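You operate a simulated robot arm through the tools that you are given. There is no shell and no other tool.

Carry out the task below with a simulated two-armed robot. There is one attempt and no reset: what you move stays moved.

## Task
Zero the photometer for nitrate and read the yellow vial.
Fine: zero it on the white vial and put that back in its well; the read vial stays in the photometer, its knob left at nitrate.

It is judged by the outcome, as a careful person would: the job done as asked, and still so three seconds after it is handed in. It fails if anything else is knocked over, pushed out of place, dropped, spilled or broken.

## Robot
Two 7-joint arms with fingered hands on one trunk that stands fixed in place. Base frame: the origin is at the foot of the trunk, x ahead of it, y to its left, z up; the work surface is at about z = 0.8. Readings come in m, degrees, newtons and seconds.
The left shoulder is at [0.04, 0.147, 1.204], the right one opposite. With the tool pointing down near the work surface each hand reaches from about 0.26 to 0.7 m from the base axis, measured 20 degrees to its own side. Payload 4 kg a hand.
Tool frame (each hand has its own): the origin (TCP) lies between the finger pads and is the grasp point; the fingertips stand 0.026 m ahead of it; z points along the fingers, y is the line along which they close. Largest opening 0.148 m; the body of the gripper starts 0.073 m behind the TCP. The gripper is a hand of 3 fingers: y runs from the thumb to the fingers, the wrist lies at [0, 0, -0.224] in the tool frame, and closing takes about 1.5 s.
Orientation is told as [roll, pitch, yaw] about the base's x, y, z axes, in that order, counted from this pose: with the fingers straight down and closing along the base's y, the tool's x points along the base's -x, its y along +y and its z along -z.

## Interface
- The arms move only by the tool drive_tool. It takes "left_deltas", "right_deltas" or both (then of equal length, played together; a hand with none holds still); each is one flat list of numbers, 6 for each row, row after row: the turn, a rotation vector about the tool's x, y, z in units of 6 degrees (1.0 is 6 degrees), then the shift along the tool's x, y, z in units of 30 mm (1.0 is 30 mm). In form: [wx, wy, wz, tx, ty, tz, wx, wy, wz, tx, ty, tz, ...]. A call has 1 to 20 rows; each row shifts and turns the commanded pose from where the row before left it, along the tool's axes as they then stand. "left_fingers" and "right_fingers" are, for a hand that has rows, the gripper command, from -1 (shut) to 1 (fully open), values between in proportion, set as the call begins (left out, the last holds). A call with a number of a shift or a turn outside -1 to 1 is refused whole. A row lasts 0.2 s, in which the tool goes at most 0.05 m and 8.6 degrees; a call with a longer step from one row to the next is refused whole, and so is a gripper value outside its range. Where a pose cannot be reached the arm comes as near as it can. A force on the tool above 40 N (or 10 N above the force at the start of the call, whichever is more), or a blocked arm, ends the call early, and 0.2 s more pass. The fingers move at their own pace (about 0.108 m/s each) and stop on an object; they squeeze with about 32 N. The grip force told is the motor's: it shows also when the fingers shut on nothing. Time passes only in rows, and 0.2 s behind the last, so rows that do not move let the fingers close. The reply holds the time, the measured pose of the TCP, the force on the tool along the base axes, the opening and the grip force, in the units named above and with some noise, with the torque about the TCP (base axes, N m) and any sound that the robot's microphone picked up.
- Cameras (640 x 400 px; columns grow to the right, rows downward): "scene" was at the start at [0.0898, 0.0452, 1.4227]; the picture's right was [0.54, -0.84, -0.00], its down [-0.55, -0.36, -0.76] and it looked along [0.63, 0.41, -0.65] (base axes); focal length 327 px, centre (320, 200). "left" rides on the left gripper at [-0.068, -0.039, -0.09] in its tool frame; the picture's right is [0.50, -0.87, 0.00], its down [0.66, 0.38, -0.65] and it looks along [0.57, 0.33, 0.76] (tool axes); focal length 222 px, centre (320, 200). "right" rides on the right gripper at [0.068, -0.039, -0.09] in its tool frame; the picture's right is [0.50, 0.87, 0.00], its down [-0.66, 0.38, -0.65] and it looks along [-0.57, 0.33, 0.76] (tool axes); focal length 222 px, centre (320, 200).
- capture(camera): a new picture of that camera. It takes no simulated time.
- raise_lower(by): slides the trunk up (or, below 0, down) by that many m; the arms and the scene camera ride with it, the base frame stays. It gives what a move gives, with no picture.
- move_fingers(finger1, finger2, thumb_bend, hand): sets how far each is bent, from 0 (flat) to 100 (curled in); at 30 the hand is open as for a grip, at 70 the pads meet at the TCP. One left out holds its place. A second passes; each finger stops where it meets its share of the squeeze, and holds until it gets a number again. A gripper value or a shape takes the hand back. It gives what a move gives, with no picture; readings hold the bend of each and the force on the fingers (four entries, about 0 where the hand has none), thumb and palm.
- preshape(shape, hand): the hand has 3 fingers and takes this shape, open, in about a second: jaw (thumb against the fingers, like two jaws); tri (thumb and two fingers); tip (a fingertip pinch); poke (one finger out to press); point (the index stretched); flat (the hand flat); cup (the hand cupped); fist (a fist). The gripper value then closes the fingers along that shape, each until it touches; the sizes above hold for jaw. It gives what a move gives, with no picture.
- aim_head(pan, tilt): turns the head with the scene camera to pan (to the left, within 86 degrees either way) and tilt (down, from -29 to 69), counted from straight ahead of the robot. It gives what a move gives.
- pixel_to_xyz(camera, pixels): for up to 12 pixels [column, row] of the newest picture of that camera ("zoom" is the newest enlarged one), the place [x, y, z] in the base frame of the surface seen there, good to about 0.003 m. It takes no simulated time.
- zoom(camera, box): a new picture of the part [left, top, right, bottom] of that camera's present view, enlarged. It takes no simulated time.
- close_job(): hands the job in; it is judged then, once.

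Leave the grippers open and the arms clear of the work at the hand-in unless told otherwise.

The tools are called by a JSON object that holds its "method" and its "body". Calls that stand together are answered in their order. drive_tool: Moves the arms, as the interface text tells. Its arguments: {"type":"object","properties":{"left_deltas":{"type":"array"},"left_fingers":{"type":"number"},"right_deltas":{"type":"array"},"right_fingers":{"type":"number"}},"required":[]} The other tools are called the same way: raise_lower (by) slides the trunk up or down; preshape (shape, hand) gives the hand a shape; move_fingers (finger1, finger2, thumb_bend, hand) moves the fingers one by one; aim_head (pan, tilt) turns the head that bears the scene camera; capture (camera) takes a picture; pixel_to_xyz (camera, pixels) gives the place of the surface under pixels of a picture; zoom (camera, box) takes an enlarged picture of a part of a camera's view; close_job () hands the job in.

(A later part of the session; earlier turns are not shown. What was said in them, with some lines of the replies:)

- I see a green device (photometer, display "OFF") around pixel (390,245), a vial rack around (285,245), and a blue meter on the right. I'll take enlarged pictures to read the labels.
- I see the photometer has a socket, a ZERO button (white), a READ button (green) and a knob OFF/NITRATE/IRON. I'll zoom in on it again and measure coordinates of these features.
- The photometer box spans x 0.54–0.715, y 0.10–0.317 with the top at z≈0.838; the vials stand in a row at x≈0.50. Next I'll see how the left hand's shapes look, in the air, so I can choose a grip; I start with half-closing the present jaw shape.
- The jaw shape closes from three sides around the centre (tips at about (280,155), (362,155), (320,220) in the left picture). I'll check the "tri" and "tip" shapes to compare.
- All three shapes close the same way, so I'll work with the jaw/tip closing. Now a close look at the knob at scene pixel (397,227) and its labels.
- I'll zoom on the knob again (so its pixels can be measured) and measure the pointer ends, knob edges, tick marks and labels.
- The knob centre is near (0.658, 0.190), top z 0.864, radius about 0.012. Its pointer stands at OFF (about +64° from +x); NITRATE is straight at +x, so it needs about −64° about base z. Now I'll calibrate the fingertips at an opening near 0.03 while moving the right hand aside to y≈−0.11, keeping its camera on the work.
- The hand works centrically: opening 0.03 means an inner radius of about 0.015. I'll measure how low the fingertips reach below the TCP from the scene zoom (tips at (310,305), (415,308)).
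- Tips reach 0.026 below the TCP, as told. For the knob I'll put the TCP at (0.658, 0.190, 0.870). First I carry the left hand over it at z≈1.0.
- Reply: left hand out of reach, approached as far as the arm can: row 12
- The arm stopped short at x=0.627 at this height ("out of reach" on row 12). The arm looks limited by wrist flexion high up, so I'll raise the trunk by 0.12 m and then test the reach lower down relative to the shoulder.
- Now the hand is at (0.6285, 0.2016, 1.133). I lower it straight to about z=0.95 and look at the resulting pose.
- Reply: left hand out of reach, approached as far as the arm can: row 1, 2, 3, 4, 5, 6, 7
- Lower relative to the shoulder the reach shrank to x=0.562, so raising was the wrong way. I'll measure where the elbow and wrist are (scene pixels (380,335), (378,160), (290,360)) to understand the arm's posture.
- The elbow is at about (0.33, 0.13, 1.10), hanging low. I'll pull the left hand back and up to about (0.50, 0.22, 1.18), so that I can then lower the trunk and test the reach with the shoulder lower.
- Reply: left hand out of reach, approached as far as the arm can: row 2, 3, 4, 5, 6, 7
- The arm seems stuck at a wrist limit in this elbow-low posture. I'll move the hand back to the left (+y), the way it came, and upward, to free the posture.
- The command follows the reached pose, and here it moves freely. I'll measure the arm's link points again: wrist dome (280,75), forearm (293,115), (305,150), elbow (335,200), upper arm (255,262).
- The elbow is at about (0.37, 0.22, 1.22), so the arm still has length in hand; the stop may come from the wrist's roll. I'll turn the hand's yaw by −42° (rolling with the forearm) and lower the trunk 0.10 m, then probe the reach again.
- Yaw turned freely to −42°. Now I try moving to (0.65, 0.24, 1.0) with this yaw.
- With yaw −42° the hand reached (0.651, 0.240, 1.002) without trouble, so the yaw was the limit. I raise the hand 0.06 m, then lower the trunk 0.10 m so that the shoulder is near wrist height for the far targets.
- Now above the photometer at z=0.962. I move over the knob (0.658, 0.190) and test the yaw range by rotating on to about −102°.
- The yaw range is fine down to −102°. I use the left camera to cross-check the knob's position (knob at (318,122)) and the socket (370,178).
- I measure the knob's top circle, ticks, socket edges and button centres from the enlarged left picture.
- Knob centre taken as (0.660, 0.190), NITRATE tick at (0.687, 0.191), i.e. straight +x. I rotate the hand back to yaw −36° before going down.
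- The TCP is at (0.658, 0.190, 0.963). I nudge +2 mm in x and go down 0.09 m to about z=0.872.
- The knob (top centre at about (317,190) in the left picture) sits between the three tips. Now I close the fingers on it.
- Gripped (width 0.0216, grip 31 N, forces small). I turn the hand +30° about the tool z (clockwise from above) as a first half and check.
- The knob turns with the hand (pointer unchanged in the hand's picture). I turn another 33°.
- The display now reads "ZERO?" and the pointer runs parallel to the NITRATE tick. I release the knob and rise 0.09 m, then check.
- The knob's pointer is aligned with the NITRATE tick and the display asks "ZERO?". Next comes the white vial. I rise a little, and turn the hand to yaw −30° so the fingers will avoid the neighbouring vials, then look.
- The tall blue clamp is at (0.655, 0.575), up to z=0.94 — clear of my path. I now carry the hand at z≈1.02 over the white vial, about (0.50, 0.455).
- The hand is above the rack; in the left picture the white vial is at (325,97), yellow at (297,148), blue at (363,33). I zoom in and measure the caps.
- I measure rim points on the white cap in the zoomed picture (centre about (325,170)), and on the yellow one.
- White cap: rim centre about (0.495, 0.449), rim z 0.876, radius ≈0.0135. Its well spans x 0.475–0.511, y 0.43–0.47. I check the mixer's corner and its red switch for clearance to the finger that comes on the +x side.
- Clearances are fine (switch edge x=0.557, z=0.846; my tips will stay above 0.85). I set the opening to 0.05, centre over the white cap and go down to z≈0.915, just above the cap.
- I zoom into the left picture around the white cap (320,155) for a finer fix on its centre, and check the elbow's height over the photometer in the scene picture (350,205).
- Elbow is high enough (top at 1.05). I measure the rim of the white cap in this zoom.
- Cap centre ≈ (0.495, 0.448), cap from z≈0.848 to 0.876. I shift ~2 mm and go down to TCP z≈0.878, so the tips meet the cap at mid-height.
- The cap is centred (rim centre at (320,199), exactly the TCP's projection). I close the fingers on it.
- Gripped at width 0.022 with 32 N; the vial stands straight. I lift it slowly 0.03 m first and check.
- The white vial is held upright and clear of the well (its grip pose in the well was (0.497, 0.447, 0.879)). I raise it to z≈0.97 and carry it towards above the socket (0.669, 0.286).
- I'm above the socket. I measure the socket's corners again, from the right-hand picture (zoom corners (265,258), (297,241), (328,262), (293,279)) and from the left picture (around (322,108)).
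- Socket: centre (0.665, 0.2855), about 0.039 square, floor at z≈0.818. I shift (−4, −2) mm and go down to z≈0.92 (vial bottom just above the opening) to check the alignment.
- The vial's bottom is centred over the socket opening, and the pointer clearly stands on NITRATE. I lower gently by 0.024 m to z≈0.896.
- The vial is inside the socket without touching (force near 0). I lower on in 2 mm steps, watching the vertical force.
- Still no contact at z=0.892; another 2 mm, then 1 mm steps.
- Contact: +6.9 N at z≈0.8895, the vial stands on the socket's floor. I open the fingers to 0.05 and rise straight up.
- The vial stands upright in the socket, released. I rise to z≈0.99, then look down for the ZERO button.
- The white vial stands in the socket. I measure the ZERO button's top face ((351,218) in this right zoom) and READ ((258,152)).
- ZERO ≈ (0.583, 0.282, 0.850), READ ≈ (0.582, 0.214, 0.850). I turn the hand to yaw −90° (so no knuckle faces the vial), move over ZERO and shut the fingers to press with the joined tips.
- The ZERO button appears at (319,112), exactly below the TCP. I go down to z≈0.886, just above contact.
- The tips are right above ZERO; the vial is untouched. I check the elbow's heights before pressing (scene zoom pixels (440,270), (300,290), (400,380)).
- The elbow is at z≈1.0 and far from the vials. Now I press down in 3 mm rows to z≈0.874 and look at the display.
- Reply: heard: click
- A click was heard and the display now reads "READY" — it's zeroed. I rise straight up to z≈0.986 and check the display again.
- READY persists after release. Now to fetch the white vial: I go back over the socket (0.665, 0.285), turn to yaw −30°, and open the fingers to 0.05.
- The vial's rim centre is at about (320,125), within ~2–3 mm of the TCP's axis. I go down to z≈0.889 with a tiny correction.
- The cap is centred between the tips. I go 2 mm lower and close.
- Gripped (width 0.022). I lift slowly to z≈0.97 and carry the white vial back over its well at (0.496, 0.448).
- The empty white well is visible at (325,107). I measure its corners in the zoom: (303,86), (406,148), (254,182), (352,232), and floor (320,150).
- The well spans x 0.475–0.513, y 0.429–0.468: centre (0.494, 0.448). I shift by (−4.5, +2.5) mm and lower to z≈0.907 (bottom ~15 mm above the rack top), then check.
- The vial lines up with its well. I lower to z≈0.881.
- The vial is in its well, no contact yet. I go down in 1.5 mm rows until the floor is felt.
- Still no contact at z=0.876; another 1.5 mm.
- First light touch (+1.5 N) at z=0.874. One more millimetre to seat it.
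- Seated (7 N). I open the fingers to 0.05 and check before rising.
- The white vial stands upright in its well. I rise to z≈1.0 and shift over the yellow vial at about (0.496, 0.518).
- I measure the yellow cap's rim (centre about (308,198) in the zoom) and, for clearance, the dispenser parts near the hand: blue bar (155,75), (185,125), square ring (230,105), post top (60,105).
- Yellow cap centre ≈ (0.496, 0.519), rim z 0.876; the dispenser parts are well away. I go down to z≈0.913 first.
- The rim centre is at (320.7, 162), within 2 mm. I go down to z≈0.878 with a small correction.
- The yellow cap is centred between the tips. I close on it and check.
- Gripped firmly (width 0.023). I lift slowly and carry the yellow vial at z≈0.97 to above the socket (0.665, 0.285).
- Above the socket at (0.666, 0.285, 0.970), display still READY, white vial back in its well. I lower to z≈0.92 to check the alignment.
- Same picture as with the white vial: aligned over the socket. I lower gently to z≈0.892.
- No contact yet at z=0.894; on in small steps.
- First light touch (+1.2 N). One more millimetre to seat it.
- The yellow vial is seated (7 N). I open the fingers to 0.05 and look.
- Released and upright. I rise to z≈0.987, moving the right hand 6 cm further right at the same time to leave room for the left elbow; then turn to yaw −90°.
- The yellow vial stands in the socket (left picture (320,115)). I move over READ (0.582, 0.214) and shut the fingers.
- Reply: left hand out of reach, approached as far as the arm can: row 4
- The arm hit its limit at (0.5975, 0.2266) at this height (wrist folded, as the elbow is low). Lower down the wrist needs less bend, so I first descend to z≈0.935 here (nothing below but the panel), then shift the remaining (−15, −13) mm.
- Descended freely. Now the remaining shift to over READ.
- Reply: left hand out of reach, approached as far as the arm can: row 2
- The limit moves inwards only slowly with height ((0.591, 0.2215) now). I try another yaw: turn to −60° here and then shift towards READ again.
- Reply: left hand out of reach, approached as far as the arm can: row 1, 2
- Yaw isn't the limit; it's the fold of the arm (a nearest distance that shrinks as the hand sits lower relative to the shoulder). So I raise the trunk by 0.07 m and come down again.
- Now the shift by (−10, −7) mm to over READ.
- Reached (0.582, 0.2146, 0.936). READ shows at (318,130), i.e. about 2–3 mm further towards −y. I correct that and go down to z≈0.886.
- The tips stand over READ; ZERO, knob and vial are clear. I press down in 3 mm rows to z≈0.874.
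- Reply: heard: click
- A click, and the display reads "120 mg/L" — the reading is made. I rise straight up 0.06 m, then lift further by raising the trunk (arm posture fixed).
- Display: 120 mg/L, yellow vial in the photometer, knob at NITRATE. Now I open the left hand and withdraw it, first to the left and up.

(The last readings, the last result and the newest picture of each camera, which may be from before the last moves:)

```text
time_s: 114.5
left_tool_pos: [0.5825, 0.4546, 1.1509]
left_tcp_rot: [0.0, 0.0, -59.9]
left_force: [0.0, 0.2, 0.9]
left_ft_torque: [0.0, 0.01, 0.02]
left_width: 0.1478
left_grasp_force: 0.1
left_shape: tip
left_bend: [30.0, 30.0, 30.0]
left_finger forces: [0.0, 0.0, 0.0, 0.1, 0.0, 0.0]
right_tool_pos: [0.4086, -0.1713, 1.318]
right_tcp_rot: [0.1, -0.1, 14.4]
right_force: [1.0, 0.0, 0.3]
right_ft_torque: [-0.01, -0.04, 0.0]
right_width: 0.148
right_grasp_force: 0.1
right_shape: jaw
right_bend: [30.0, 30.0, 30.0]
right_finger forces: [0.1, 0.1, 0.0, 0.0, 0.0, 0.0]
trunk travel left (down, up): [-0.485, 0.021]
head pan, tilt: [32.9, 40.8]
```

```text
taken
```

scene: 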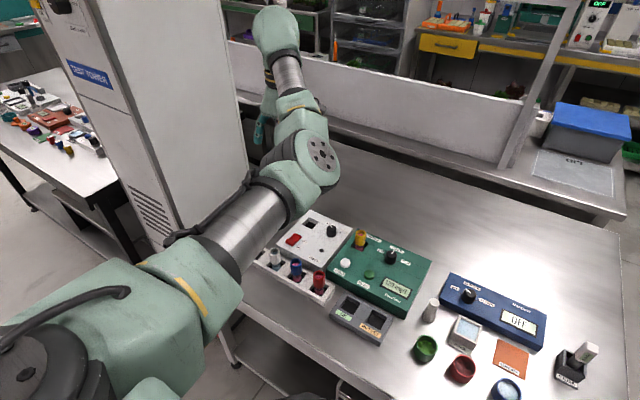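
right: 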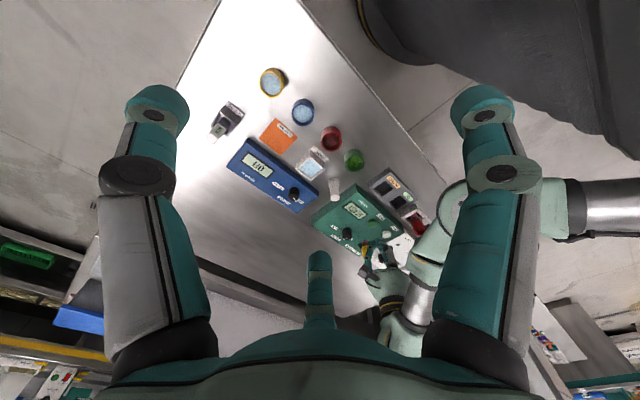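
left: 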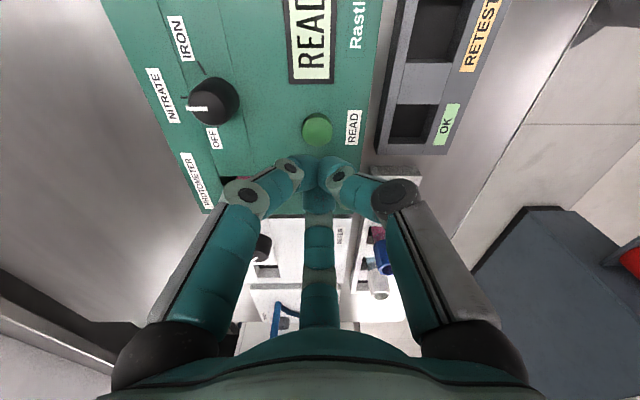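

Good. Now back towards the start pose, about (0.40, 0.52, 1.20), clear of the bench items.

{"method": "drive_tool", "body": {"left_deltas": [0, 0, 0, 0.676, -0.6, -0.24, 0, 0, 0, 0.676, -0.6, -0.24, 0, 0, 0, 0.676, -0.6, -0.24, 0, 0, 0, 0.676, -0.6, -0.24, 0, 0, 0, 0.676, -0.6, -0.24, 0, 0, 0, 0.676, -0.6, -0.24, 0, 0, 0, 0.676, -0.6, -0.24, 0, 0, 0, 0, 0, 0]}}

{"method": "capture", "body": {"camera": "scene"}}

{"method": "capture", "body": {"camera": "right"}}

{"method": "capture", "body": {"camera": "left"}}

```text
time_s: 116.3
left_tool_pos: [0.401, 0.5116, 1.2022]
left_tcp_rot: [-0.1, -0.1, -59.9]
left_force: [-0.2, -0.4, 0.0]
left_ft_torque: [0.01, 0.02, -0.02]
left_width: 0.1481
left_grasp_force: 0.2
left_shape: tip
left_bend: [30.0, 30.0, 30.0]
left_finger forces: [0.0, 0.0, 0.0, 0.0, 0.0, 0.0]
right_tool_pos: [0.4094, -0.1713, 1.319]
right_tcp_rot: [0.0, 0.1, 14.4]
right_force: [0.1, -1.0, -1.4]
right_ft_torque: [-0.02, -0.01, -0.02]
right_width: 0.148
right_grasp_force: 0.1
right_shape: jaw
right_bend: [30.0, 30.0, 30.0]
right_finger forces: [0.0, 0.0, 0.0, 0.1, 0.0, 0.0]
trunk travel left (down, up): [-0.485, 0.021]
head pan, tilt: [32.9, 40.8]
```

```text
taken
```

scene: 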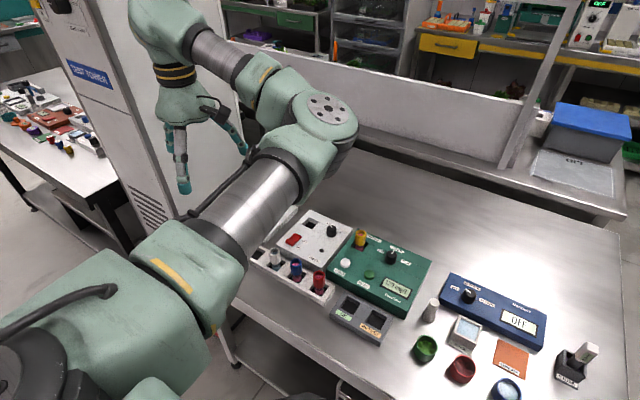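

```text
taken
```

right: 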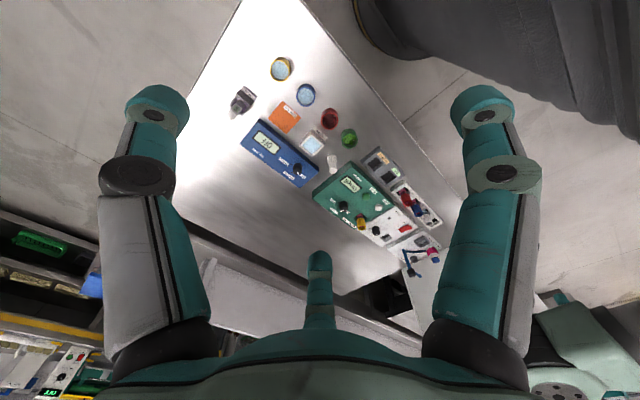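

```text
taken
```

left: 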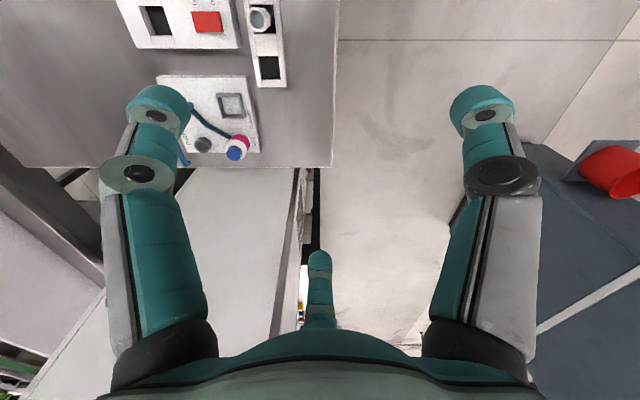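

The hand is clear. I take final close looks at the photometer (knob, display, vial) and the rack.

{"method": "zoom", "body": {"camera": "scene", "box": [320, 215, 440, 320]}}

{"method": "zoom", "body": {"camera": "scene", "box": [245, 200, 365, 310]}}

{"method": "zoom", "body": {"camera": "scene", "box": [360, 240, 425, 300]}}

```text
3.81 times, centred on (380, 268) of scene
```

zoom: 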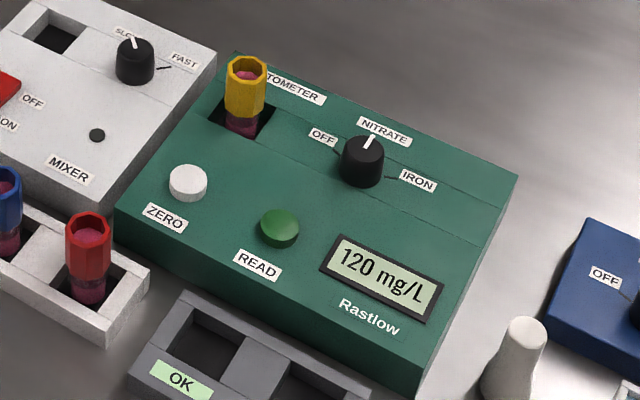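

```text
3.64 times, centred on (305, 255) of scene
```

zoom: 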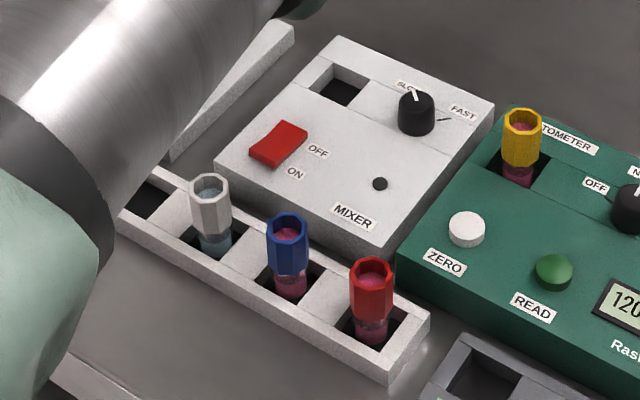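

```text
6.67 times, centred on (392, 270) of scene
```

zoom: 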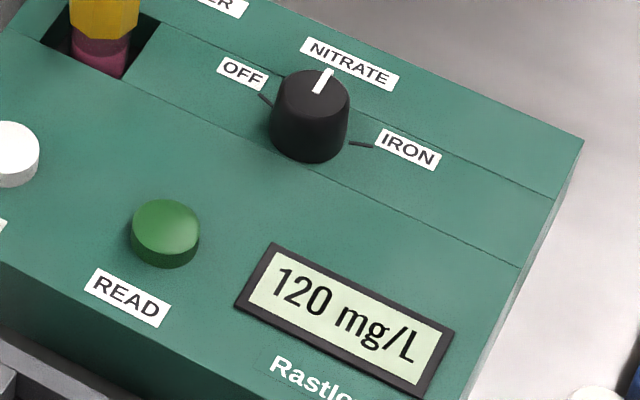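

The display reads "120 mg/L" and the knob points to NITRATE. The yellow vial is in the photometer and the white vial is upright in its own well. Everything else stands as before, and both hands are open and clear. I hand the job in.

{"method": "close_job", "body": {}}

```text
The job is handed in.
```

The photometer is zeroed for nitrate on the white vial, and the yellow vial reads **120 mg/L**.

- **Zeroing:** with the knob at NITRATE and the white vial in the socket, pressing ZERO changed the display from "ZERO?" to "READY".
- **White vial:** it is back upright in its own well.
- **Yellow vial:** it stays in the photometer, with the knob left at NITRATE and the reading still on the display.

The final pictures show nothing else on the bench knocked over or moved. Both hands are open and clear of the work. The job is handed in.
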